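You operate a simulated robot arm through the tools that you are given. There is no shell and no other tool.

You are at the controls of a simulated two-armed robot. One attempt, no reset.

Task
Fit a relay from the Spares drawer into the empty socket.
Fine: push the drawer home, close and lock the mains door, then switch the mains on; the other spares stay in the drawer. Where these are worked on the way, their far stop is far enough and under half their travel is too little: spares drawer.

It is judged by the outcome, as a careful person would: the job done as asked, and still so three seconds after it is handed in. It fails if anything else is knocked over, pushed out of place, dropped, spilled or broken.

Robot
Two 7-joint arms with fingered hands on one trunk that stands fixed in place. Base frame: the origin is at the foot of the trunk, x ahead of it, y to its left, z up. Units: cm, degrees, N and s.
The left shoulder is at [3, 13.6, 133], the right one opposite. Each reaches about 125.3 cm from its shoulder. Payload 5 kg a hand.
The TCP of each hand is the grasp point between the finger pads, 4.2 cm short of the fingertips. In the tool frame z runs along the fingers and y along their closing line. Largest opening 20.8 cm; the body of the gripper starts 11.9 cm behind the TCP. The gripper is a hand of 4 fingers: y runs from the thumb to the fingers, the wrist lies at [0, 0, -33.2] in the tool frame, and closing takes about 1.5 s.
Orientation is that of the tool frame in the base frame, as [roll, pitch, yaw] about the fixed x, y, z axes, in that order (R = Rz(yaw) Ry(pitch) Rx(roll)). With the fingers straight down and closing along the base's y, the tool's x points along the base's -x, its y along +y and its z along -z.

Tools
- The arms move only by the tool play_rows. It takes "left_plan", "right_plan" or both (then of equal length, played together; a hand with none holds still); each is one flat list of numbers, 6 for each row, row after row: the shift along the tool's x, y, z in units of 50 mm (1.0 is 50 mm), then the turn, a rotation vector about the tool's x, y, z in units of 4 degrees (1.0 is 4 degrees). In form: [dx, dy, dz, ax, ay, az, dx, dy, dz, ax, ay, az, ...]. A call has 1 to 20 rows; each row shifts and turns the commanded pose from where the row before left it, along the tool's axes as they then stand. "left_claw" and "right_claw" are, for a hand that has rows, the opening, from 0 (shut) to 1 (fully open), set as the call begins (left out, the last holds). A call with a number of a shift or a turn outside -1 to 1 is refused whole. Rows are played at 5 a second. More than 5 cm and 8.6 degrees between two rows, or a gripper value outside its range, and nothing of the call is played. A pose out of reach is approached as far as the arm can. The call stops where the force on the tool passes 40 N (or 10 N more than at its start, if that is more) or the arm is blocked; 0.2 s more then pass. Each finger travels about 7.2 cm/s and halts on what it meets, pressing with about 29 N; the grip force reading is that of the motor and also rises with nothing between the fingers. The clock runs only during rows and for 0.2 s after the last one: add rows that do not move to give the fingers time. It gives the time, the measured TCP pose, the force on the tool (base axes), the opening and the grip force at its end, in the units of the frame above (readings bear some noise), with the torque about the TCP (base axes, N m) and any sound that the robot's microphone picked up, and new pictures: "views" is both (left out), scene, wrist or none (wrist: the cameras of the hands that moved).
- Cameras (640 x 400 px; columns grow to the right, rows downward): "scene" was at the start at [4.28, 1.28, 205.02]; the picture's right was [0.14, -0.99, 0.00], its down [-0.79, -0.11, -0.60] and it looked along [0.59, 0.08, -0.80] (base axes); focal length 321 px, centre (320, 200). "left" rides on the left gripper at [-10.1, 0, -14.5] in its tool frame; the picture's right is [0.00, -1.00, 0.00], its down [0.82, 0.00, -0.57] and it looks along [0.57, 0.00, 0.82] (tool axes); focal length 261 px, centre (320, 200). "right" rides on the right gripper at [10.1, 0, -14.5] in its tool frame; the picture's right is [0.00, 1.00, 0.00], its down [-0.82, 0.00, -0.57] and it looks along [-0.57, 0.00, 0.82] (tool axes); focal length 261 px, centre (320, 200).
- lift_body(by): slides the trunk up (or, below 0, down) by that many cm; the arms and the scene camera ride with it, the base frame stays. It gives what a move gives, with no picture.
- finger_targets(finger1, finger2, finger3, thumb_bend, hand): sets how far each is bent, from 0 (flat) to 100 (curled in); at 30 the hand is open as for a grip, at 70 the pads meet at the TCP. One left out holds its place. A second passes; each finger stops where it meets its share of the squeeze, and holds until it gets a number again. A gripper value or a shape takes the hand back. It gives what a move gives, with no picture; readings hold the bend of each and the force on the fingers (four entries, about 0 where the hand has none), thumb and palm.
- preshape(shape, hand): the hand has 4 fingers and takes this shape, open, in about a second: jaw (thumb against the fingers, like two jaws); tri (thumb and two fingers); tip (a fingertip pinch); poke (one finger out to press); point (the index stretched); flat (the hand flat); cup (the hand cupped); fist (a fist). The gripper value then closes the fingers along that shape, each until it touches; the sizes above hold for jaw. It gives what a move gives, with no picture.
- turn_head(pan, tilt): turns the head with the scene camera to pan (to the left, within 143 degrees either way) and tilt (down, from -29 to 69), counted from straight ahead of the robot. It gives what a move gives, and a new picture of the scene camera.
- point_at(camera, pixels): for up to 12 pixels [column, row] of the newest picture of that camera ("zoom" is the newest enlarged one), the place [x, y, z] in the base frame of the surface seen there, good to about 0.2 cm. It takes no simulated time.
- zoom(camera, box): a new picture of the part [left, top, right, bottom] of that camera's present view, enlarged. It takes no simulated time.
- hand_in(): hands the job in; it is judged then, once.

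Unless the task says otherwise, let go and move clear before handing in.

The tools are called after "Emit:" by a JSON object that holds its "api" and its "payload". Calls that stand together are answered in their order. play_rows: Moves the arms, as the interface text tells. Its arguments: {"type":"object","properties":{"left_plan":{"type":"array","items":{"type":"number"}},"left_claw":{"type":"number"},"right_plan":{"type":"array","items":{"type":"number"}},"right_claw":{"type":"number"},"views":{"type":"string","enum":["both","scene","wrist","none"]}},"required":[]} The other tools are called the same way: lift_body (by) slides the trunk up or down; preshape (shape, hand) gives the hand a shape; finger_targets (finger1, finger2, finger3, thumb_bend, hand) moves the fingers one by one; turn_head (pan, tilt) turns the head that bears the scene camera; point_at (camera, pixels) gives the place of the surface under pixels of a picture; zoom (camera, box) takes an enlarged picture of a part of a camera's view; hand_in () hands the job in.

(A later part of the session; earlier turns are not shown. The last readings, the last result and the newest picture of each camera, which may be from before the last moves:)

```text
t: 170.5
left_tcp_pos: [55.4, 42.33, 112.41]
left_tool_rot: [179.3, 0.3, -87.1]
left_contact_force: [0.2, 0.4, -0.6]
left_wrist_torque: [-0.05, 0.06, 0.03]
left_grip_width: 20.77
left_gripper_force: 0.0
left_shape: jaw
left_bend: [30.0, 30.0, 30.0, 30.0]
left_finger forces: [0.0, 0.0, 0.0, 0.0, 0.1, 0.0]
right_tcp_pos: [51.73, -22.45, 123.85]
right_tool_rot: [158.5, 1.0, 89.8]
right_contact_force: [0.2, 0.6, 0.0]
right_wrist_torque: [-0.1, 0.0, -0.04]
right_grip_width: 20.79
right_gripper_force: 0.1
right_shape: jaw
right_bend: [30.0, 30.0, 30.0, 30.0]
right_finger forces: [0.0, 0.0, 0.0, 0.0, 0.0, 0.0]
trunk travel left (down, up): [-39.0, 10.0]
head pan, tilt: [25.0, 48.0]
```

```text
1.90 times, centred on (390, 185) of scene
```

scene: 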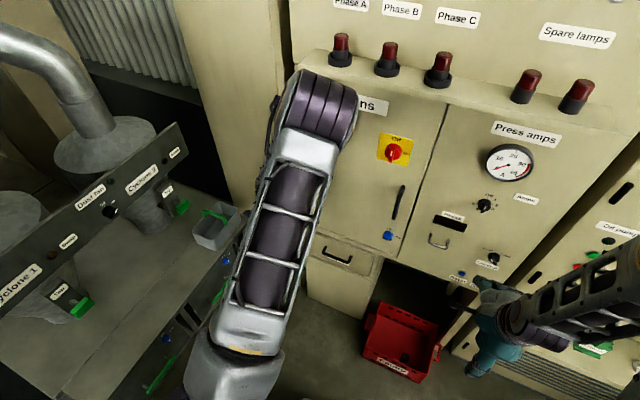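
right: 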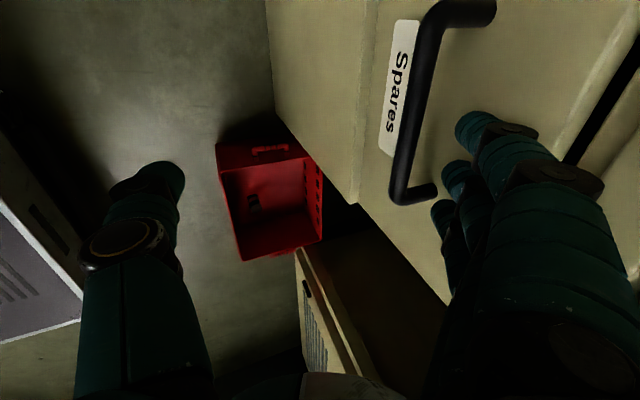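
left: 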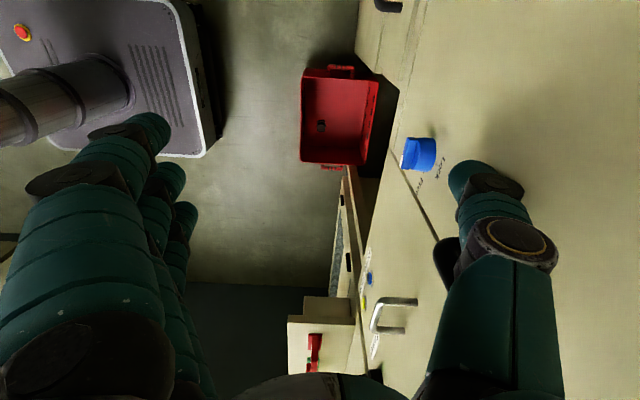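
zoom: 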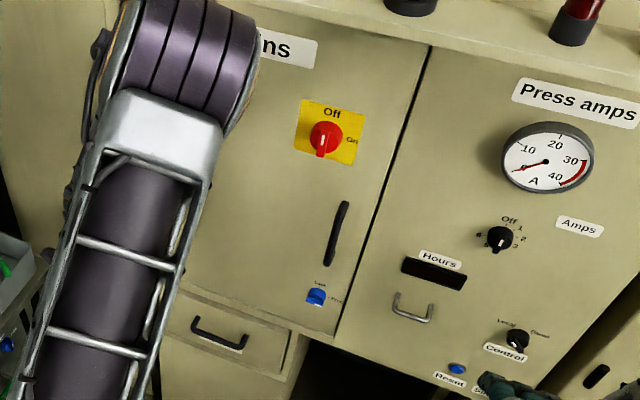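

The door stays closed. I move the left arm further back/left and zoom in on the red switch and the blue lock knob.

Emit:
{"api": "play_rows", "payload": {"left_plan": [-0.6, 0.6, 0, 0, 0, 0, -0.6, 0.6, 0, 0, 0, 0, -0.6, 0.6, 0, 0, 0, 0, -0.6, 0.6, 0, 0, 0, 0, -0.6, 0.6, 0, 0, 0, 0], "views": "none"}}

Emit:
{"api": "turn_head", "payload": {"pan": 5, "tilt": 42}}

Emit:
{"api": "zoom", "payload": {"camera": "scene", "box": [240, 150, 300, 190]}}

```text
t: 171.7
left_tcp_pos: [39.44, 56.53, 112.53]
left_tool_rot: [179.5, 0.4, -87.1]
left_contact_force: [-0.1, 0.8, 0.0]
left_wrist_torque: [0.0, -0.04, 0.01]
left_grip_width: 20.8
left_gripper_force: 0.1
left_shape: jaw
left_bend: [30.0, 30.0, 30.0, 30.0]
left_finger forces: [0.0, 0.0, 0.0, 0.0, 0.1, 0.0]
right_tcp_pos: [51.68, -22.64, 123.93]
right_tool_rot: [158.5, 0.9, 89.8]
right_contact_force: [0.4, 0.3, 0.1]
right_wrist_torque: [-0.06, -0.08, -0.03]
right_grip_width: 20.76
right_gripper_force: 0.1
right_shape: jaw
right_bend: [30.0, 30.0, 30.0, 30.0]
right_finger forces: [0.0, 0.1, 0.1, 0.0, 0.1, 0.1]
trunk travel left (down, up): [-39.0, 10.0]
head pan, tilt: [25.0, 48.0]
```

```text
t: 172.5
left_tcp_pos: [39.47, 56.41, 112.48]
left_tool_rot: [179.3, 0.4, -87.1]
left_contact_force: [0.3, -0.1, 0.0]
left_wrist_torque: [0.0, 0.01, 0.01]
left_grip_width: 20.79
left_gripper_force: 0.0
left_shape: jaw
left_bend: [30.0, 30.0, 30.0, 30.0]
left_finger forces: [0.0, 0.0, 0.1, 0.1, 0.0, 0.0]
right_tcp_pos: [51.84, -22.62, 123.86]
right_tool_rot: [158.6, 0.9, 89.8]
right_contact_force: [-0.1, 0.5, 0.2]
right_wrist_torque: [0.01, -0.02, -0.01]
right_grip_width: 20.8
right_gripper_force: 0.0
right_shape: jaw
right_bend: [30.0, 30.0, 30.0, 30.0]
right_finger forces: [0.1, 0.0, 0.0, 0.0, 0.0, 0.0]
trunk travel left (down, up): [-39.0, 10.0]
head pan, tilt: [5.0, 42.0]
```

scene: 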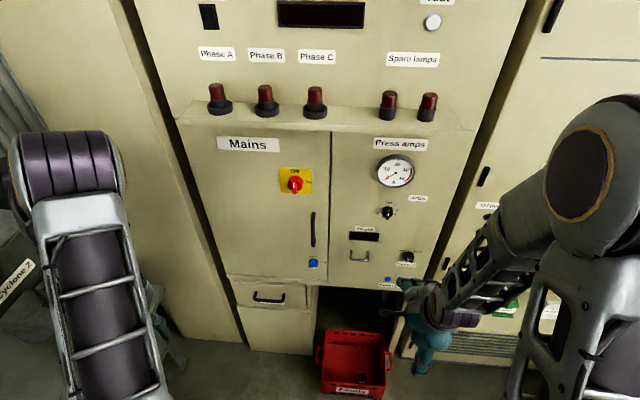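

```text
10.00 times, centred on (270, 170) of scene
```

zoom: 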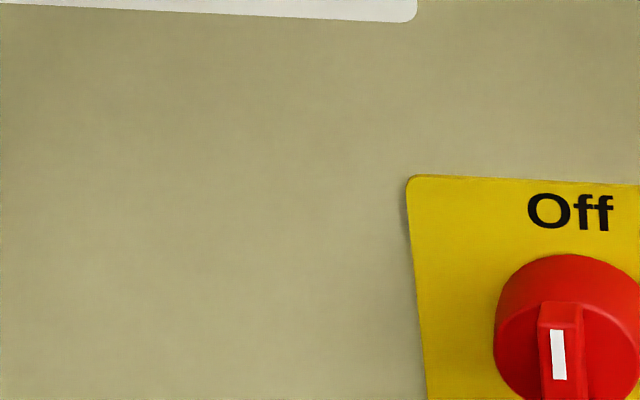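

Emit:
{"api": "zoom", "payload": {"camera": "scene", "box": [272, 160, 322, 200]}}

Emit:
{"api": "zoom", "payload": {"camera": "scene", "box": [295, 245, 335, 275]}}

Emit:
{"api": "zoom", "payload": {"camera": "scene", "box": [220, 180, 350, 320]}}

```text
10.00 times, centred on (297, 180) of scene
```

zoom: 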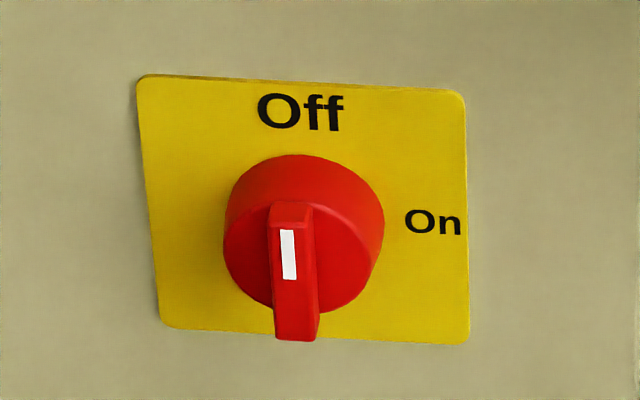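

```text
13.33 times, centred on (315, 260) of scene
```

zoom: 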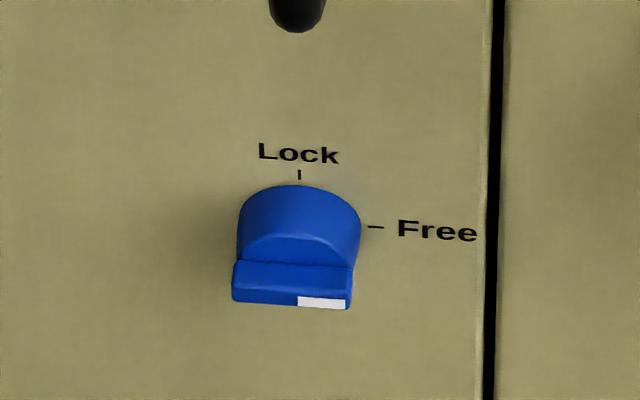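

```text
2.86 times, centred on (285, 250) of scene
```

zoom: 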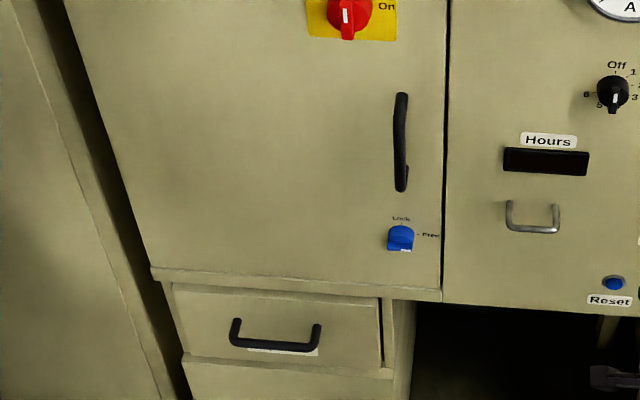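

The red switch's ridge points up at "Off"; "On" is to the right (turn 90° clockwise). The blue knob's mark points right at "Free"; "Lock" is up (turn 90° counter-clockwise). I'll measure both knobs.

Emit:
{"api": "zoom", "payload": {"camera": "scene", "box": [295, 245, 335, 275]}}

Emit:
{"api": "point_at", "payload": {"camera": "zoom", "pixels": [[240, 270], [345, 275], [290, 275], [290, 300], [240, 295], [345, 300], [300, 200], [250, 220], [350, 225], [300, 250], [400, 150], [300, 175]]}}

Emit:
{"api": "zoom", "payload": {"camera": "scene", "box": [272, 160, 322, 200]}}

Emit:
{"api": "point_at", "payload": {"camera": "zoom", "pixels": [[290, 210], [295, 330], [275, 270], [315, 270], [290, 270], [300, 165], [235, 230], [380, 225], [245, 280], [360, 280], [430, 280], [180, 250]]}}

```text
13.33 times, centred on (315, 260) of scene
```

zoom: 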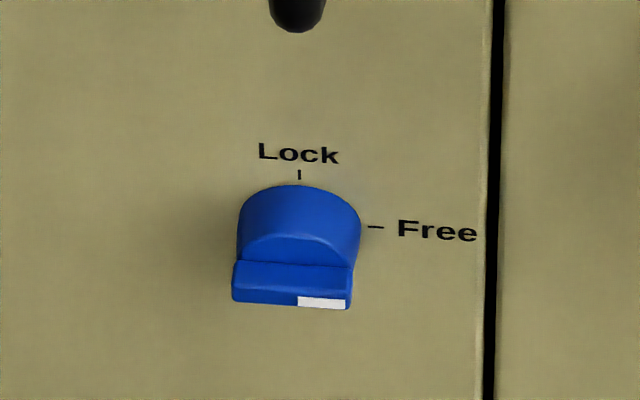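

```text
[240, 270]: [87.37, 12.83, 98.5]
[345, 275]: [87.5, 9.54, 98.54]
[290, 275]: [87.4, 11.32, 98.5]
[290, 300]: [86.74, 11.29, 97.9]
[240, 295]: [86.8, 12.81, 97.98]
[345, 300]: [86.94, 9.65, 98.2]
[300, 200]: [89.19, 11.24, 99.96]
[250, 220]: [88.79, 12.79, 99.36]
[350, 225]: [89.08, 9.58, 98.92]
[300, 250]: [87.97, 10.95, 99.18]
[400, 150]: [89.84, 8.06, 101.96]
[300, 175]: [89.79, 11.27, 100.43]
```

```text
10.00 times, centred on (297, 180) of scene
```

zoom: 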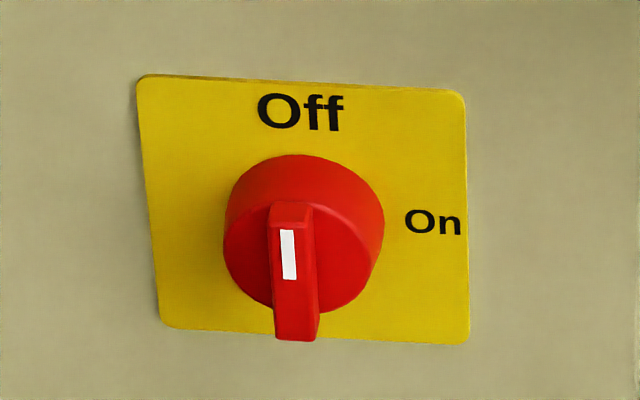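

```text
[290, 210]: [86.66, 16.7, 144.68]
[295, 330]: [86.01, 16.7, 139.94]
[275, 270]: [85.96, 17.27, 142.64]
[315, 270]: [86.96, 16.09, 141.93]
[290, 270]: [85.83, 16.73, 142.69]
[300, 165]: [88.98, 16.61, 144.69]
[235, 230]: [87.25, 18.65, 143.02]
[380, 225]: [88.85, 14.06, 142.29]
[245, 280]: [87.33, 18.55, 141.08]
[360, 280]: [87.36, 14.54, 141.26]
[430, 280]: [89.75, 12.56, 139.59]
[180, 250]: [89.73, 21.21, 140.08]
```

Blue knob: ridge spans y 9.5–12.9 at (x 86.7–88, z≈98.1). Red switch: ridge z 139.9–144.7 at (x 85.9, y 16.7). I'll turn each by pushing its ridge end with a fingertip; first I pitch the right hand to point its fingers forward.

Emit:
{"api": "play_rows", "payload": {"right_plan": [0.266, 0.161, 0.24, -1, 0, 0, 0.266, 0.144, 0.251, -1, 0, 0, 0.266, 0.126, 0.26, -1, 0, 0, 0.266, 0.108, 0.268, -1, 0, 0, 0.266, 0.088, 0.275, -1, 0, 0, 0.266, 0.069, 0.281, -1, 0, 0, 0.266, 0.05, 0.285, -1, 0, 0, 0.266, 0.029, 0.288, -1, 0, 0, 0.266, 0.009, 0.289, -1, 0, 0, 0.266, -0.011, 0.289, -1, 0, 0, 0.266, -0.031, 0.287, -1, 0, 0, 0.266, -0.051, 0.285, -1, 0, 0, 0.266, -0.071, 0.28, -1, 0, 0, 0.266, -0.09, 0.274, -1, 0, 0, 0.266, -0.109, 0.268, -1, 0, 0, 0.266, -0.127, 0.259, -1, 0, 0, 0.266, -0.145, 0.25, -1, 0, 0], "views": "both"}}

```text
t: 176.1
left_tcp_pos: [39.71, 56.42, 112.36]
left_tool_rot: [179.3, 0.4, -87.1]
left_contact_force: [1.2, 0.6, -0.9]
left_wrist_torque: [-0.03, 0.04, 0.02]
left_grip_width: 20.82
left_gripper_force: 0.1
left_shape: jaw
left_bend: [30.0, 30.0, 30.0, 30.0]
left_finger forces: [0.0, 0.0, 0.0, 0.0, 0.1, 0.0]
right_tcp_pos: [72.3, -0.28, 109.37]
right_tool_rot: [90.5, 0.9, 89.8]
right_contact_force: [0.0, -0.2, -0.1]
right_wrist_torque: [0.03, 0.03, -0.07]
right_grip_width: 20.8
right_gripper_force: 0.1
right_shape: jaw
right_bend: [30.0, 30.0, 30.0, 30.0]
right_finger forces: [0.0, 0.0, 0.0, 0.1, 0.1, 0.0]
right hand out of reach, approached as far as the arm can: row 3
trunk travel left (down, up): [-39.0, 10.0]
head pan, tilt: [5.0, 42.0]
```

scene: 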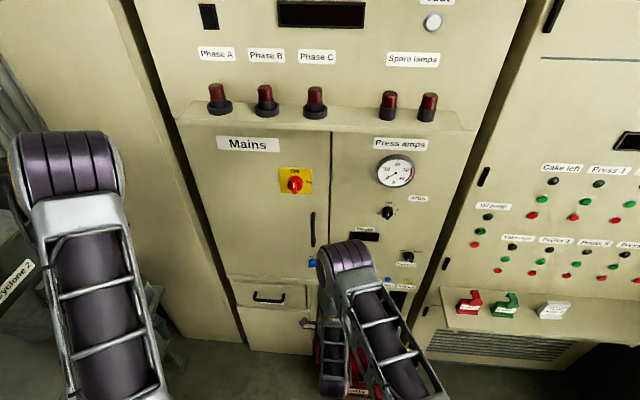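
right: 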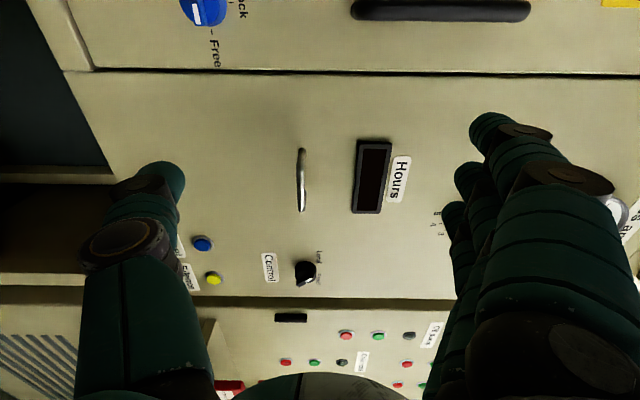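

The right hand now points straight forward, and the camera sees the blue knob at (203,10). I'll shape it to "poke" (one finger out) and look at the geometry.

Emit:
{"api": "preshape", "payload": {"shape": "poke", "hand": "right"}}

Emit:
{"api": "play_rows", "payload": {"right_plan": [0, 0, 0, 0, 0, 0], "views": "both"}}

```text
t: 177.0
left_tcp_pos: [39.75, 56.45, 112.48]
left_tool_rot: [179.3, 0.4, -87.1]
left_contact_force: [0.3, 0.4, -0.1]
left_wrist_torque: [-0.02, 0.01, 0.01]
left_grip_width: 20.79
left_gripper_force: 0.2
left_shape: jaw
left_bend: [30.0, 30.0, 30.0, 30.0]
left_finger forces: [0.1, 0.0, 0.0, 0.0, 0.1, 0.1]
right_tcp_pos: [72.27, -0.32, 109.51]
right_tool_rot: [90.6, 0.9, 89.9]
right_contact_force: [-0.4, -0.8, 0.3]
right_wrist_torque: [0.02, -0.02, -0.05]
right_grip_width: 0.01
right_gripper_force: 0.0
right_shape: poke
right_bend: [100.0, 100.0, 100.0, 45.0]
right_finger forces: [0.1, 0.0, 0.1, 0.0, 0.0, 0.1]
trunk travel left (down, up): [-39.0, 10.0]
head pan, tilt: [5.0, 42.0]
```

```text
t: 177.4
left_tcp_pos: [39.64, 56.46, 112.47]
left_tool_rot: [179.3, 0.4, -87.1]
left_contact_force: [-0.3, -0.5, -0.3]
left_wrist_torque: [0.0, -0.02, 0.04]
left_grip_width: 20.79
left_gripper_force: 0.1
left_shape: jaw
left_bend: [30.0, 30.0, 30.0, 30.0]
left_finger forces: [0.0, 0.0, 0.0, 0.1, 0.0, 0.1]
right_tcp_pos: [72.29, -0.34, 109.45]
right_tool_rot: [90.5, 0.9, 89.9]
right_contact_force: [-0.7, -0.5, 0.5]
right_wrist_torque: [0.01, 0.01, 0.01]
right_grip_width: 0.03
right_gripper_force: 0.2
right_shape: poke
right_bend: [100.0, 100.0, 100.0, 45.0]
right_finger forces: [0.1, 0.0, 0.1, 0.0, 0.1, 0.0]
trunk travel left (down, up): [-39.0, 10.0]
head pan, tilt: [5.0, 42.0]
```

scene: 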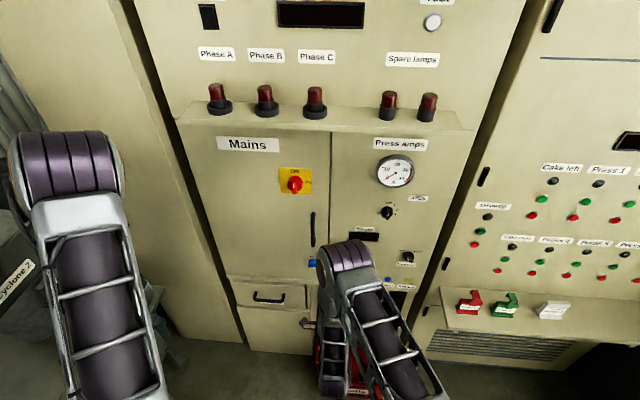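
right: 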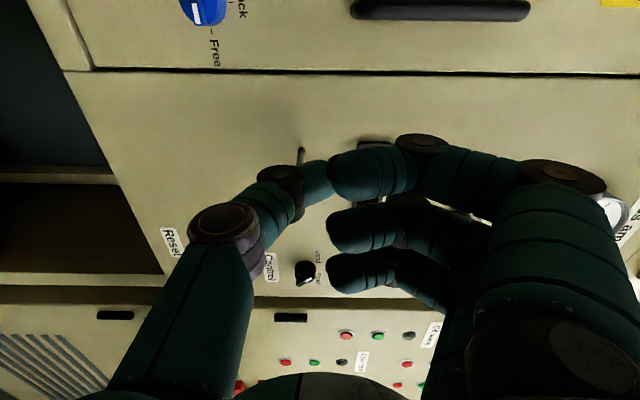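

Emit:
{"api": "preshape", "payload": {"shape": "point", "hand": "right"}}

Emit:
{"api": "play_rows", "payload": {"right_plan": [0, 0, 0, 0, 0, 0], "views": "wrist"}}

```text
t: 178.3
left_tcp_pos: [39.59, 56.41, 112.45]
left_tool_rot: [179.3, 0.4, -87.1]
left_contact_force: [-0.1, -0.2, 0.5]
left_wrist_torque: [0.0, 0.03, 0.02]
left_grip_width: 20.77
left_gripper_force: 0.0
left_shape: jaw
left_bend: [30.0, 30.0, 30.0, 30.0]
left_finger forces: [0.0, 0.0, 0.0, 0.0, 0.0, 0.1]
right_tcp_pos: [72.25, -0.26, 109.52]
right_tool_rot: [90.6, 0.9, 90.0]
right_contact_force: [0.3, 0.1, -0.6]
right_wrist_torque: [0.0, -0.01, 0.03]
right_grip_width: 20.19
right_gripper_force: 0.1
right_shape: point
right_bend: [70.0, 100.0, 100.0, 93.0]
right_finger forces: [0.0, 0.0, 0.0, 0.0, 0.0, 0.1]
trunk travel left (down, up): [-39.0, 10.0]
head pan, tilt: [5.0, 42.0]
```

```text
t: 178.7
left_tcp_pos: [39.58, 56.49, 112.49]
left_tool_rot: [179.3, 0.4, -87.1]
left_contact_force: [-0.9, 0.1, 0.5]
left_wrist_torque: [-0.03, 0.0, 0.01]
left_grip_width: 20.78
left_gripper_force: 0.0
left_shape: jaw
left_bend: [30.0, 30.0, 30.0, 30.0]
left_finger forces: [0.0, 0.1, 0.0, 0.0, 0.0, 0.0]
right_tcp_pos: [72.26, -0.3, 109.35]
right_tool_rot: [90.5, 0.9, 89.9]
right_contact_force: [-0.4, 1.3, -0.1]
right_wrist_torque: [0.01, 0.03, -0.01]
right_grip_width: 20.18
right_gripper_force: 0.1
right_shape: point
right_bend: [70.0, 100.0, 100.0, 53.0]
right_finger forces: [0.0, 0.0, 0.0, 0.1, 0.1, 0.1]
trunk travel left (down, up): [-39.0, 10.0]
head pan, tilt: [5.0, 42.0]
```

right: 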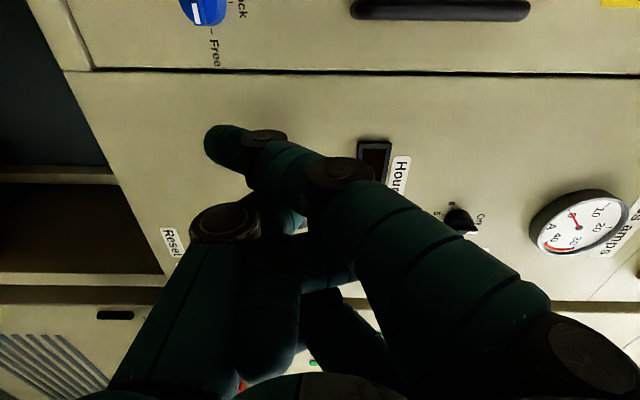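

The index finger is stretched with its tip at (220,140). I'll measure it relative to the TCP.

Emit:
{"api": "point_at", "payload": {"camera": "right", "pixels": [[212, 140], [222, 150], [245, 145], [300, 170], [350, 190], [420, 240], [215, 130], [228, 165], [203, 12], [230, 225], [290, 215]]}}

Emit:
{"api": "zoom", "payload": {"camera": "right", "box": [150, 0, 450, 260]}}

```text
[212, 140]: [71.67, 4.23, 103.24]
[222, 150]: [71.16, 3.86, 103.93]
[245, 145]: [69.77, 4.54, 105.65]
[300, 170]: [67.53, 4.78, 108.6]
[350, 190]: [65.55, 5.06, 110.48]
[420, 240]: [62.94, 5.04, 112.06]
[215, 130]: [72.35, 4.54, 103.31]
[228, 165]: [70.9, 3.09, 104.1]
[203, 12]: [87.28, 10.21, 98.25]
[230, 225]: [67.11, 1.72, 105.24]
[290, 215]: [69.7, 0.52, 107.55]
```

```text
1.54 times, centred on (300, 130) of right
```

zoom: 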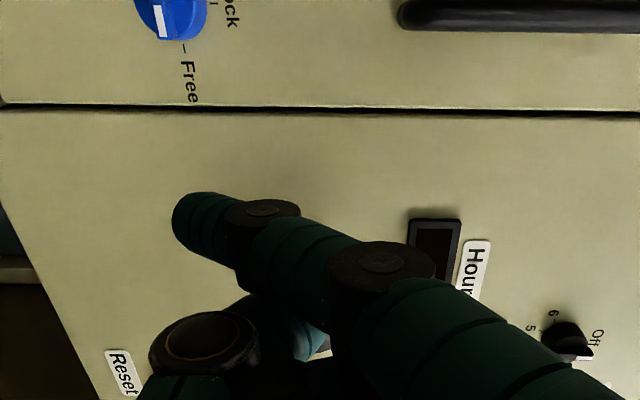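

The index tip is at about (72, 3.8, 103) – i.e. TCP + (−0.2, +4.1, −6.2), pointing forward-down. I'll push the left end of the blue ridge downward (turning it toward Lock); first I move near.

Emit:
{"api": "play_rows", "payload": {"right_plan": [0.35, -0.03, 0.37, 0, 0, 0, 0.35, -0.03, 0.37, 0, 0, 0, 0.35, -0.03, 0.37, 0, 0, 0, 0.35, -0.03, 0.37, 0, 0, 0, 0.35, -0.03, 0.37, 0, 0, 0], "views": "both"}}

Emit:
{"api": "zoom", "payload": {"camera": "right", "box": [150, 40, 350, 200]}}

```text
t: 179.9
left_tcp_pos: [39.55, 56.44, 112.49]
left_tool_rot: [179.3, 0.4, -87.1]
left_contact_force: [0.5, 0.6, 0.2]
left_wrist_torque: [-0.03, 0.06, -0.02]
left_grip_width: 20.8
left_gripper_force: 0.0
left_shape: jaw
left_bend: [30.0, 30.0, 30.0, 30.0]
left_finger forces: [0.1, 0.1, 0.1, 0.0, 0.0, 0.0]
right_tcp_pos: [81.63, 8.62, 108.62]
right_tool_rot: [90.5, 1.0, 90.0]
right_contact_force: [-0.7, -0.1, 0.0]
right_wrist_torque: [0.03, 0.0, -0.01]
right_grip_width: 20.18
right_gripper_force: 0.1
right_shape: point
right_bend: [70.0, 100.0, 100.0, 53.0]
right_finger forces: [0.0, 0.0, 0.0, 0.0, 0.0, 0.1]
trunk travel left (down, up): [-39.0, 10.0]
head pan, tilt: [5.0, 42.0]
```

scene: 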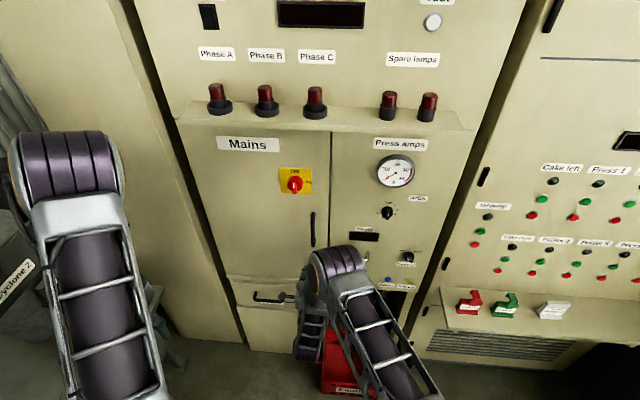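
right: 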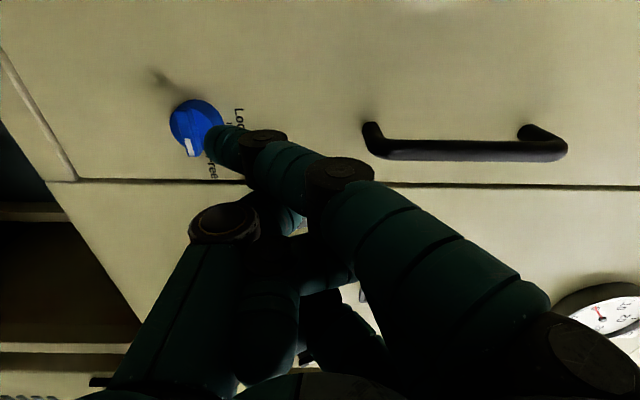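

```text
2.50 times, centred on (250, 120) of right
```

zoom: 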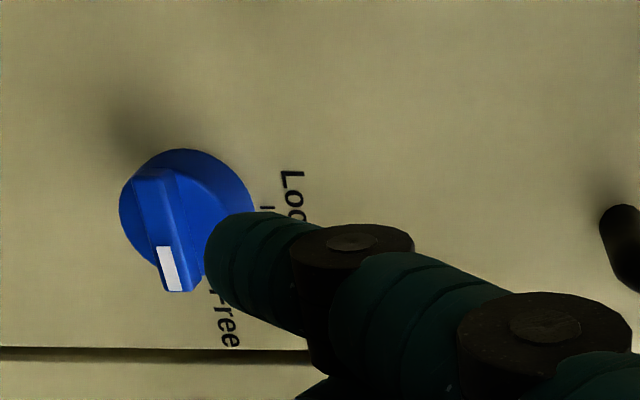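

The picture (right = up, up = left/+y) shows the fingertip above the ridge's white-marked end. I need it above the other (+y) end, so I'll measure the offsets.

Emit:
{"api": "point_at", "payload": {"camera": "zoom", "pixels": [[215, 255], [208, 265], [240, 225], [270, 250], [150, 180], [170, 285], [160, 220], [195, 285], [175, 175], [185, 155], [240, 190], [125, 200]]}}

```text
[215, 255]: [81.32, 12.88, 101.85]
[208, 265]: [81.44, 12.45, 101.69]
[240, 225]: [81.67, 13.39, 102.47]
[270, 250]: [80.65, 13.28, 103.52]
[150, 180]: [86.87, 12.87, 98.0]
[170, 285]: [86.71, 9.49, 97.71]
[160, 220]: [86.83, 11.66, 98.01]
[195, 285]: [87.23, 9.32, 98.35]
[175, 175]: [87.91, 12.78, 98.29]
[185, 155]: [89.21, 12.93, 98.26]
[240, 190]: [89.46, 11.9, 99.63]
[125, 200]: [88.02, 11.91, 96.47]
```

The tip centre is already at the right y (≈12.3). I move forward 5 cm above the knob, then lower until just above the ridge's left end.

Emit:
{"api": "play_rows", "payload": {"right_plan": [0, 0, 0.34, 0, 0, 0, 0, 0, 0.34, 0, 0, 0, 0, 0, 0.33, 0, 0, 0, 0, -0.15, 0, 0, 0, 0, 0, -0.15, 0, 0, 0, 0], "views": "wrist"}}

Emit:
{"api": "zoom", "payload": {"camera": "right", "box": [130, 60, 330, 220]}}

```text
t: 181.1
left_tcp_pos: [39.54, 56.46, 112.33]
left_tool_rot: [179.3, 0.4, -87.1]
left_contact_force: [-0.1, 0.1, 0.4]
left_wrist_torque: [0.02, 0.01, 0.01]
left_grip_width: 20.8
left_gripper_force: 0.0
left_shape: jaw
left_bend: [30.0, 30.0, 30.0, 30.0]
left_finger forces: [0.0, 0.1, 0.0, 0.0, 0.0, 0.0]
right_tcp_pos: [86.68, 8.37, 107.04]
right_tool_rot: [90.5, 1.0, 89.9]
right_contact_force: [0.9, -1.2, 1.5]
right_wrist_torque: [0.0, 0.09, 0.02]
right_grip_width: 20.15
right_gripper_force: 0.0
right_shape: point
right_bend: [70.0, 100.0, 100.0, 53.0]
right_finger forces: [0.0, 0.1, 0.1, 0.1, 0.1, 0.0]
trunk travel left (down, up): [-39.0, 10.0]
head pan, tilt: [5.0, 42.0]
```

right: 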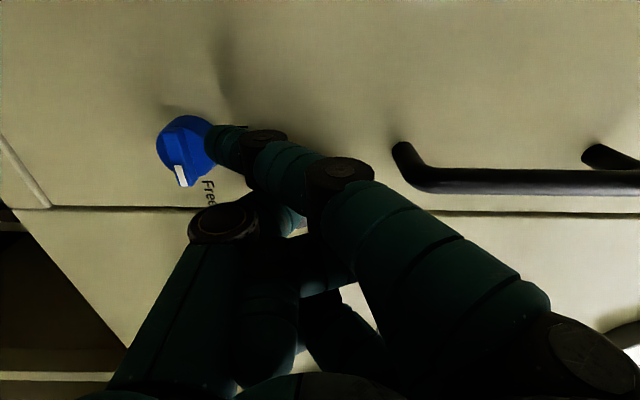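

```text
2.50 times, centred on (230, 140) of right
```

zoom: 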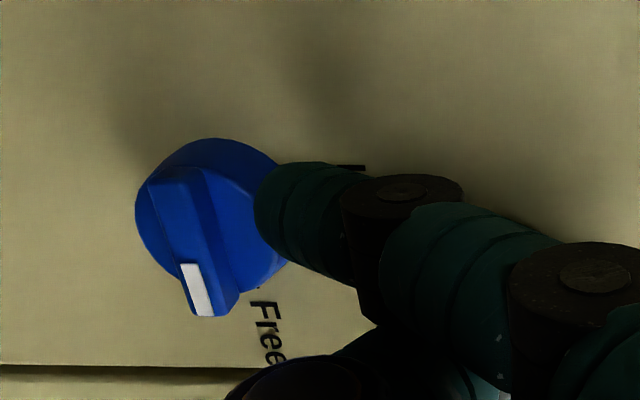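

Emit:
{"api": "point_at", "payload": {"camera": "zoom", "pixels": [[262, 215], [258, 200], [275, 180], [300, 200], [175, 185], [205, 300], [190, 240], [230, 145], [145, 210]]}}

```text
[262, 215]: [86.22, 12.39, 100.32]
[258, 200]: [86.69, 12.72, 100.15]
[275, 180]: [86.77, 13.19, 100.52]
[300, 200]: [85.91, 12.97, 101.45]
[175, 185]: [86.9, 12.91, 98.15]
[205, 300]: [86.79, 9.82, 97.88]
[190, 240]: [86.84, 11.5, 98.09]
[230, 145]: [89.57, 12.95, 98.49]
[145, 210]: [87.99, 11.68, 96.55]
```

The tip (y centre ≈12.3, bottom z≈100) is above the left end of the ridge. I press down in small steps, ~3 cm.

Emit:
{"api": "play_rows", "payload": {"right_plan": [0.06, -0.06, 0.02, 0, 0, 0, 0, -0.08, 0, 0, 0, 0, 0, -0.08, 0, 0, 0, 0, 0.02, -0.08, 0, 0, 0, 0, 0.03, -0.08, 0, 0, 0, 0, 0.03, -0.08, 0, 0, 0, 0, 0, -0.08, 0, 0, 0, 0], "views": "wrist"}}

Emit:
{"api": "zoom", "payload": {"camera": "right", "box": [130, 60, 330, 220]}}

```text
t: 182.7
left_tcp_pos: [39.43, 56.68, 112.44]
left_tool_rot: [179.4, 0.3, -87.0]
left_contact_force: [-0.5, -0.4, -0.4]
left_wrist_torque: [-0.02, -0.02, -0.02]
left_grip_width: 20.78
left_gripper_force: 0.0
left_shape: jaw
left_bend: [30.0, 30.0, 30.0, 30.0]
left_finger forces: [0.0, 0.1, 0.0, 0.0, 0.1, 0.0]
right_tcp_pos: [86.44, 9.76, 104.56]
right_tool_rot: [90.3, 0.8, 90.2]
right_contact_force: [-16.0, 28.5, 18.5]
right_wrist_torque: [2.08, 0.62, 1.15]
right_grip_width: 0.01
right_gripper_force: 0.1
right_shape: point
right_bend: [70.0, 100.0, 100.0, 53.0]
right_finger forces: [37.1, 0.1, 0.0, 0.0, 0.0, 0.1]
trunk travel left (down, up): [-39.0, 10.0]
head pan, tilt: [5.0, 42.0]
```

right: 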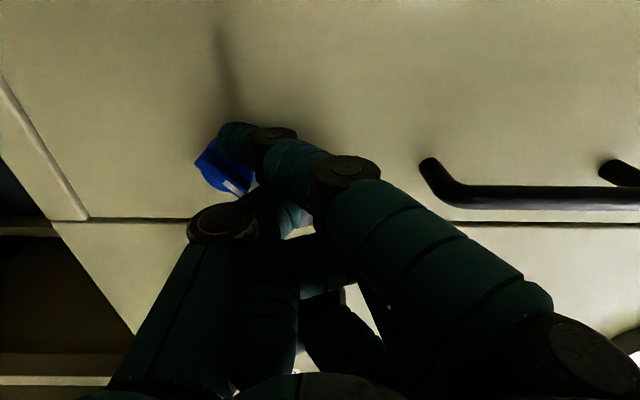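

```text
2.50 times, centred on (230, 140) of right
```

zoom: 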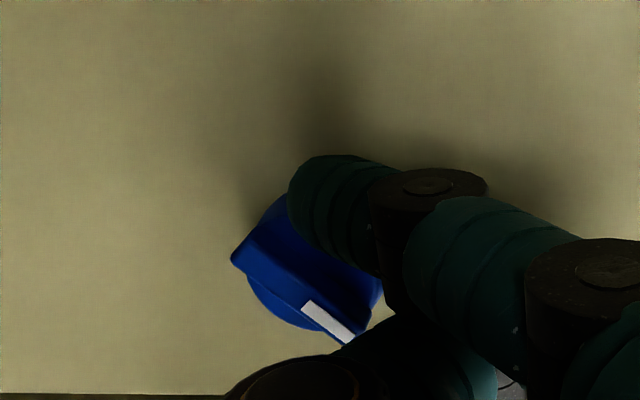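

The knob has turned ~45°. The force (37 N) comes from pressing its ridge; I ease the finger back 0.2 cm in x and continue pushing down and to the right along the knob's arc.

Emit:
{"api": "play_rows", "payload": {"right_plan": [0, -0.03, -0.05, 0, 0, 0, -0.03, -0.08, 0, 0, 0, 0, -0.05, -0.08, 0, 0, 0, 0, -0.06, -0.07, 0, 0, 0, 0], "views": "wrist"}}

Emit:
{"api": "zoom", "payload": {"camera": "right", "box": [130, 60, 330, 220]}}

```text
t: 183.2
left_tcp_pos: [39.88, 56.3, 112.51]
left_tool_rot: [179.3, 0.4, -87.2]
left_contact_force: [1.0, -0.6, 0.1]
left_wrist_torque: [0.15, 0.12, -0.01]
left_grip_width: 20.79
left_gripper_force: 0.1
left_shape: jaw
left_bend: [30.0, 30.0, 30.0, 30.0]
left_finger forces: [0.0, 0.1, 0.0, 0.0, 0.0, 0.0]
right_tcp_pos: [86.48, 9.73, 104.46]
right_tool_rot: [90.2, 0.4, 90.7]
right_contact_force: [-9.3, 23.2, 9.0]
right_wrist_torque: [1.65, 0.35, 0.85]
right_grip_width: 0.0
right_gripper_force: 0.2
right_shape: point
right_bend: [70.0, 100.0, 100.0, 53.0]
right_finger forces: [27.3, 0.1, 0.1, 0.0, 0.1, 0.0]
trunk travel left (down, up): [-39.0, 10.0]
head pan, tilt: [5.0, 42.0]
stopped in row 2 (right hand): the force on the tool passed its limit at 48 N (the readings are from after the stop); the commanded pose is now the measured one
```

right: 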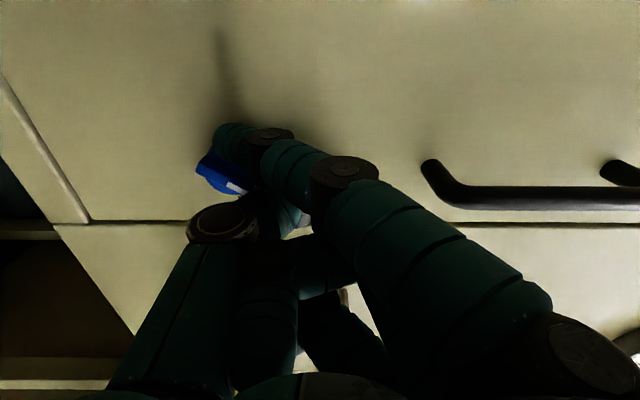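

```text
2.50 times, centred on (230, 140) of right
```

zoom: 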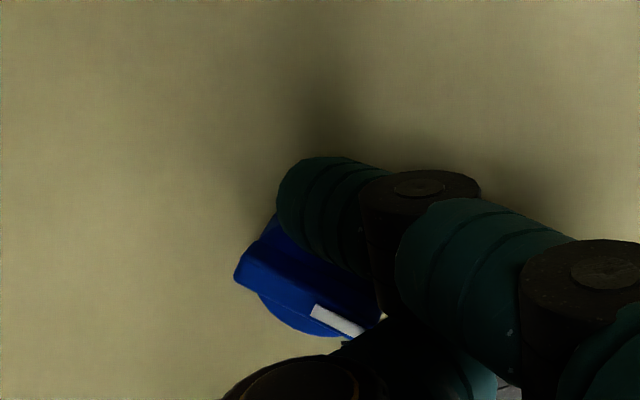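

It turned further (~50°). I continue in small steps down/right.

Emit:
{"api": "play_rows", "payload": {"right_plan": [0, -0.05, -0.02, 0, 0, 0, -0.02, -0.05, 0, 0, 0, 0, -0.03, -0.05, 0, 0, 0, 0, -0.03, -0.05, 0, 0, 0, 0, -0.04, -0.05, 0, 0, 0, 0], "views": "wrist"}}

Emit:
{"api": "zoom", "payload": {"camera": "right", "box": [130, 60, 330, 220]}}

```text
t: 184.0
left_tcp_pos: [39.86, 56.24, 112.38]
left_tool_rot: [179.2, 0.4, -87.2]
left_contact_force: [0.7, -1.0, -0.1]
left_wrist_torque: [0.15, 0.07, 0.0]
left_grip_width: 20.78
left_gripper_force: 0.0
left_shape: jaw
left_bend: [30.0, 30.0, 30.0, 30.0]
left_finger forces: [0.1, 0.0, 0.1, 0.1, 0.0, 0.0]
right_tcp_pos: [86.41, 9.92, 103.62]
right_tool_rot: [90.3, 0.5, 90.9]
right_contact_force: [0.9, 15.6, -2.2]
right_wrist_torque: [0.92, -0.05, 0.3]
right_grip_width: 20.18
right_gripper_force: 0.1
right_shape: point
right_bend: [70.0, 100.0, 100.0, 53.0]
right_finger forces: [16.1, 0.0, 0.0, 0.1, 1.1, 0.0]
trunk travel left (down, up): [-39.0, 10.0]
head pan, tilt: [5.0, 42.0]
stopped in row 3 (right hand): the force on the tool passed its limit at 41 N (the readings are from after the stop); the commanded pose is now the measured one
```

right: 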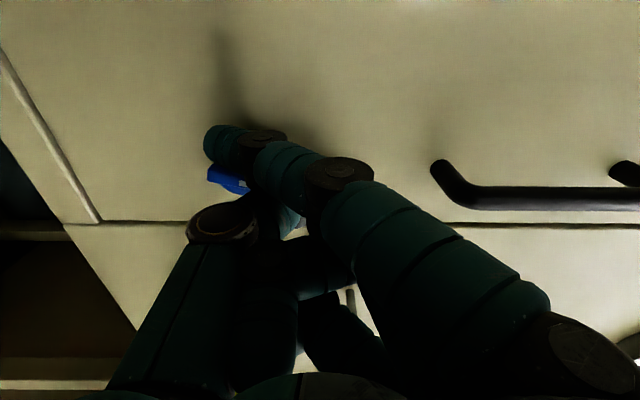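

```text
2.50 times, centred on (230, 140) of right
```

zoom: 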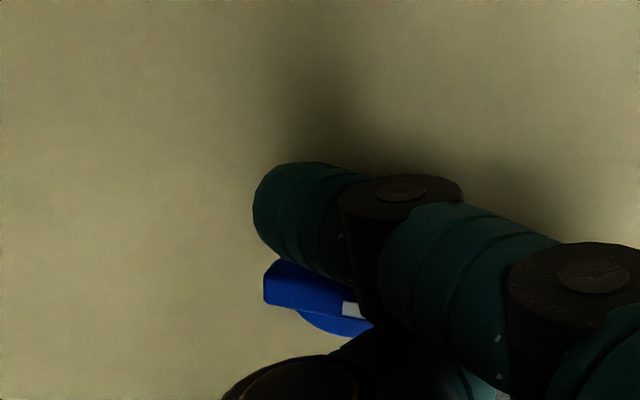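

The ridge is nearly upright now (about 75–80° turned). I push the finger right (−y) on the ridge's lower end to finish.

Emit:
{"api": "play_rows", "payload": {"right_plan": [-0.03, -0.04, 0, 0, 0, 0, -0.05, -0.02, 0, 0, 0, 0, -0.05, -0.01, 0, 0, 0, 0, -0.05, 0, 0, 0, 0, 0, -0.05, 0, 0, 0, 0, 0], "views": "wrist"}}

Emit:
{"api": "zoom", "payload": {"camera": "right", "box": [130, 60, 330, 220]}}

```text
t: 184.8
left_tcp_pos: [39.82, 56.35, 112.5]
left_tool_rot: [179.2, 0.4, -87.3]
left_contact_force: [0.5, -1.4, 0.3]
left_wrist_torque: [0.15, 0.03, 0.01]
left_grip_width: 20.79
left_gripper_force: 0.0
left_shape: jaw
left_bend: [30.0, 30.0, 30.0, 30.0]
left_finger forces: [0.0, 0.1, 0.1, 0.0, 0.0, 0.0]
right_tcp_pos: [86.29, 9.84, 103.59]
right_tool_rot: [90.2, 0.2, 91.4]
right_contact_force: [2.0, 18.9, -1.8]
right_wrist_torque: [1.08, 0.03, 0.28]
right_grip_width: 0.0
right_gripper_force: 0.1
right_shape: point
right_bend: [70.0, 100.0, 100.0, 54.0]
right_finger forces: [19.4, 0.0, 0.0, 0.0, 0.2, 0.1]
trunk travel left (down, up): [-39.0, 10.0]
head pan, tilt: [5.0, 42.0]
stopped in row 4 (right hand): the force on the tool passed its limit at 42 N (the readings are from after the stop); the commanded pose is now the measured one
```

right: 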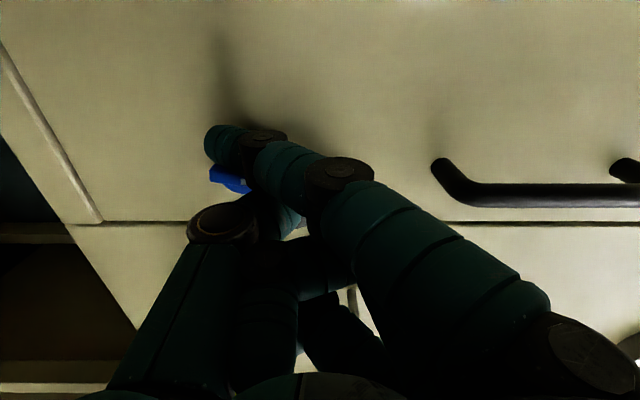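

```text
2.50 times, centred on (230, 140) of right
```

zoom: 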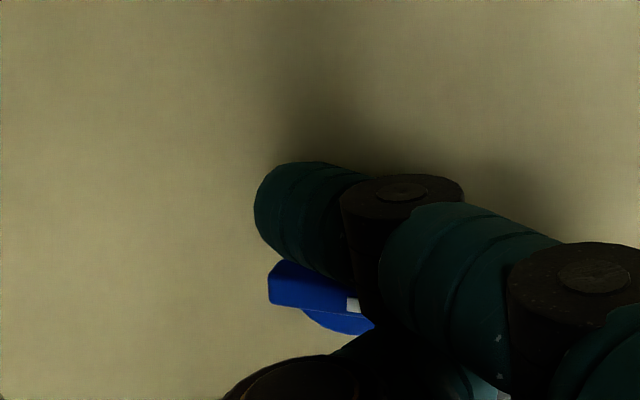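

The push stalls at 42 N with the ridge nearly upright — likely the Lock stop. I back off and look.

Emit:
{"api": "play_rows", "payload": {"right_plan": [0.06, 0.02, -0.1, 0, 0, 0, 0.05, 0.05, -0.4, 0, 0, 0, 0, 0, -0.6, 0, 0, 0, -0.3, 0, -0.6, 0, 0, 0, -0.6, 0, -0.4, 0, 0, 0, -0.6, 0, -0.2, 0, 0, 0, -0.6, 0, 0, 0, 0, 0], "views": "both"}}

Emit:
{"api": "zoom", "payload": {"camera": "scene", "box": [295, 245, 335, 275]}}

Emit:
{"api": "zoom", "payload": {"camera": "right", "box": [100, 0, 300, 150]}}

```text
t: 186.4
left_tcp_pos: [39.7, 56.26, 112.44]
left_tool_rot: [179.3, 0.4, -87.1]
left_contact_force: [0.7, -1.5, 0.3]
left_wrist_torque: [0.09, 0.04, 0.01]
left_grip_width: 20.78
left_gripper_force: 0.1
left_shape: jaw
left_bend: [30.0, 30.0, 30.0, 30.0]
left_finger forces: [0.1, 0.0, 0.0, 0.1, 0.0, 0.0]
right_tcp_pos: [74.99, -0.76, 104.01]
right_tool_rot: [90.2, 0.3, 91.1]
right_contact_force: [-0.6, -0.1, 0.0]
right_wrist_torque: [-0.03, -0.07, 0.04]
right_grip_width: 0.0
right_gripper_force: 0.1
right_shape: point
right_bend: [70.0, 100.0, 100.0, 53.0]
right_finger forces: [0.0, 0.0, 0.0, 0.0, 0.0, 0.0]
trunk travel left (down, up): [-39.0, 10.0]
head pan, tilt: [5.0, 42.0]
```

scene: 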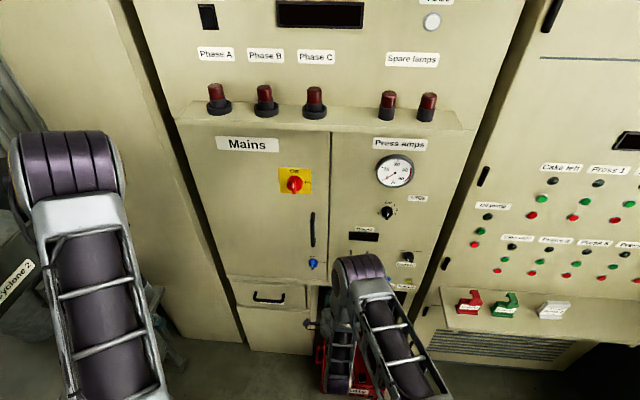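
right: 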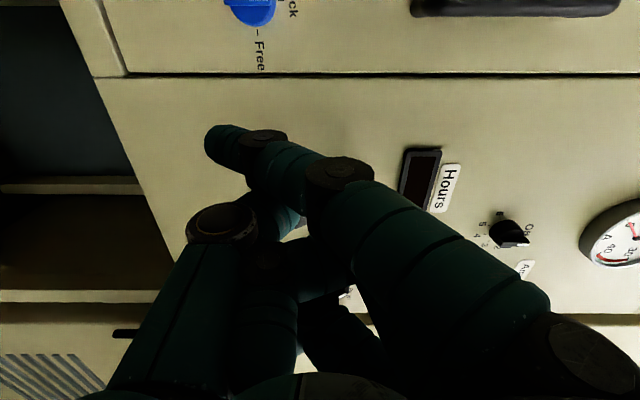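

```text
13.33 times, centred on (315, 260) of scene
```

zoom: 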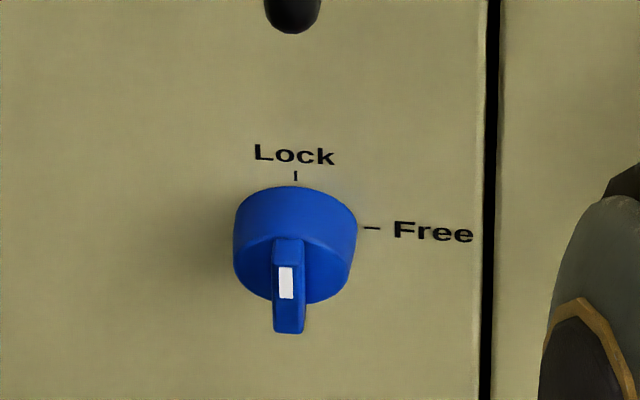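

```text
2.67 times, centred on (200, 75) of right
```

zoom: 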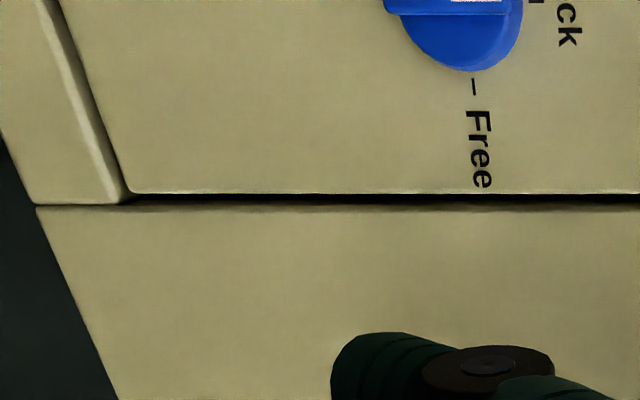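

The knob is exactly at Lock. Next the mains switch: I raise the pointing hand to the level of the red switch, staying ~14 cm in front of the panel.

Emit:
{"api": "play_rows", "payload": {"right_plan": [0.3, 0.9, 0.0, 0, 0, 0, 0.3, 0.9, 0.0, 0, 0, 0, 0.3, 0.9, 0.0, 0, 0, 0, 0.3, 0.9, 0.0, 0, 0, 0, 0.3, 0.9, 0.0, 0, 0, 0, 0.3, 0.9, 0.0, 0, 0, 0, 0.3, 0.9, 0.0, 0, 0, 0, 0.3, 0.9, 0.0, 0, 0, 0, 0.3, 0.9, 0.0, 0, 0, 0, 0.4, 0.9, 0.0, 0, 0, 0], "views": "both"}}

Emit:
{"api": "zoom", "payload": {"camera": "right", "box": [100, 20, 350, 220]}}

```text
t: 188.6
left_tcp_pos: [39.6, 56.31, 112.54]
left_tool_rot: [179.4, 0.4, -87.1]
left_contact_force: [-0.8, 0.4, 0.4]
left_wrist_torque: [0.02, -0.12, 0.03]
left_grip_width: 20.79
left_gripper_force: 0.1
left_shape: jaw
left_bend: [30.0, 30.0, 30.0, 30.0]
left_finger forces: [0.1, 0.0, 0.0, 0.0, 0.1, 0.0]
right_tcp_pos: [74.93, 14.88, 148.96]
right_tool_rot: [90.3, 0.4, 91.1]
right_contact_force: [-1.0, -0.7, -0.8]
right_wrist_torque: [-0.02, -0.15, 0.06]
right_grip_width: 0.02
right_gripper_force: 0.1
right_shape: point
right_bend: [70.0, 100.0, 100.0, 53.0]
right_finger forces: [0.0, 0.1, 0.0, 0.0, 0.0, 0.0]
trunk travel left (down, up): [-39.0, 10.0]
head pan, tilt: [5.0, 42.0]
```

scene: 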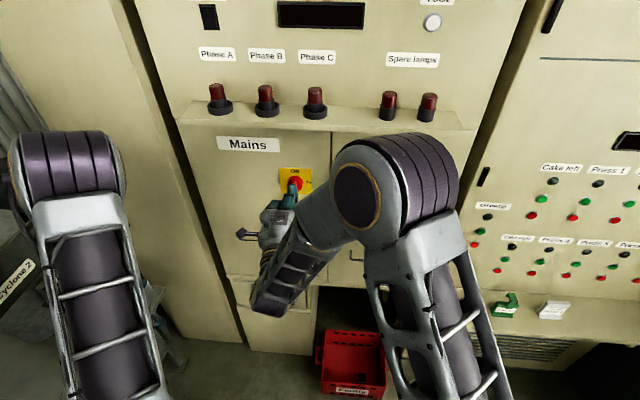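
right: 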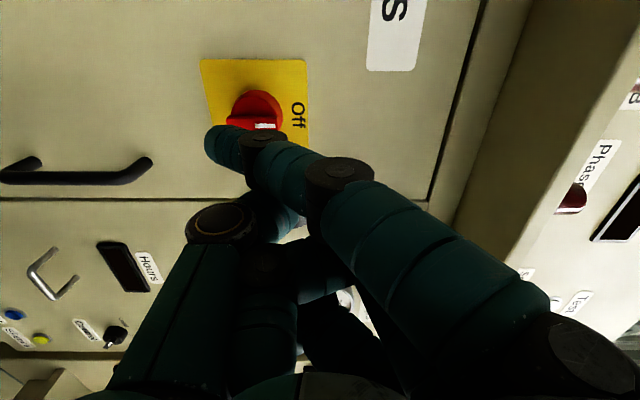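

```text
2.00 times, centred on (225, 120) of right
```

zoom: 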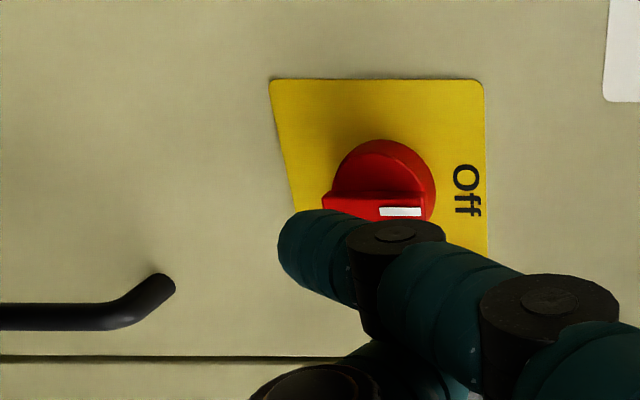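

Emit:
{"api": "point_at", "payload": {"camera": "zoom", "pixels": [[284, 250], [290, 235], [310, 215], [320, 240], [330, 205], [425, 215], [380, 190], [350, 160], [432, 180], [400, 212]]}}

```text
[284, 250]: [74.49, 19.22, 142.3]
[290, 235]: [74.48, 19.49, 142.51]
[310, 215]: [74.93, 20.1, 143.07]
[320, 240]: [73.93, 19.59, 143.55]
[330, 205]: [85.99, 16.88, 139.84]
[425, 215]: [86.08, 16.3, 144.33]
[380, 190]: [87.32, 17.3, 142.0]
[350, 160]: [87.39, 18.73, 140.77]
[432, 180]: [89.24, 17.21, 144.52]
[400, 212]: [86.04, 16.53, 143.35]
```

The fingertip (centre ≈ (75, 19.0, 142.7)) is just left of the ridge line. I raise 1.4 cm and advance 10.8 cm so that it sits left of the ridge's top end.

Emit:
{"api": "play_rows", "payload": {"right_plan": [0, 0.28, 0.36, 0, 0, 0, 0, 0, 0.45, 0, 0, 0, 0, 0, 0.45, 0, 0, 0, 0, 0, 0.45, 0, 0, 0, 0.02, 0, 0.4, 0, 0, 0], "views": "wrist"}}

Emit:
{"api": "zoom", "payload": {"camera": "right", "box": [120, 60, 320, 220]}}

```text
t: 189.8
left_tcp_pos: [39.72, 56.48, 112.41]
left_tool_rot: [179.3, 0.4, -87.2]
left_contact_force: [-0.1, -0.3, -0.3]
left_wrist_torque: [0.02, 0.03, 0.05]
left_grip_width: 20.79
left_gripper_force: 0.1
left_shape: jaw
left_bend: [30.0, 30.0, 30.0, 30.0]
left_finger forces: [0.1, 0.1, 0.0, 0.0, 0.1, 0.0]
right_tcp_pos: [85.46, 15.44, 150.17]
right_tool_rot: [90.3, 0.4, 91.1]
right_contact_force: [0.5, -0.1, 0.5]
right_wrist_torque: [-0.02, -0.09, -0.03]
right_grip_width: 0.0
right_gripper_force: 0.1
right_shape: point
right_bend: [70.0, 100.0, 100.0, 53.0]
right_finger forces: [0.0, 0.0, 0.1, 0.1, 0.0, 0.0]
trunk travel left (down, up): [-39.0, 10.0]
head pan, tilt: [5.0, 42.0]
```

right: 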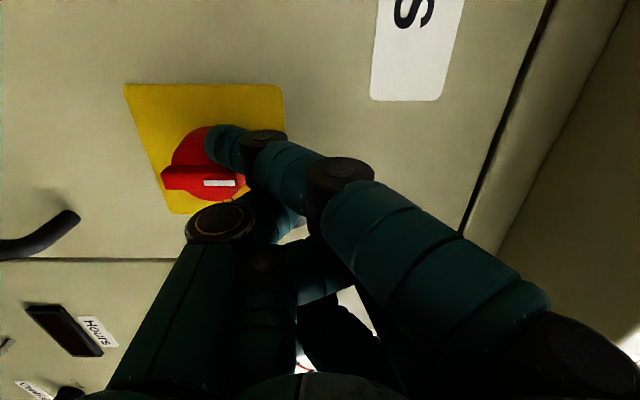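

```text
2.50 times, centred on (220, 140) of right
```

zoom: 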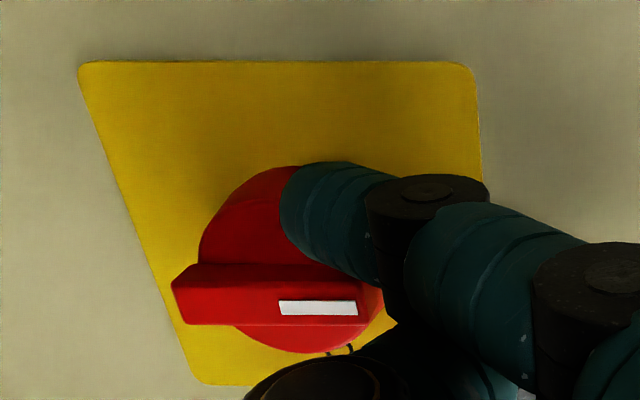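

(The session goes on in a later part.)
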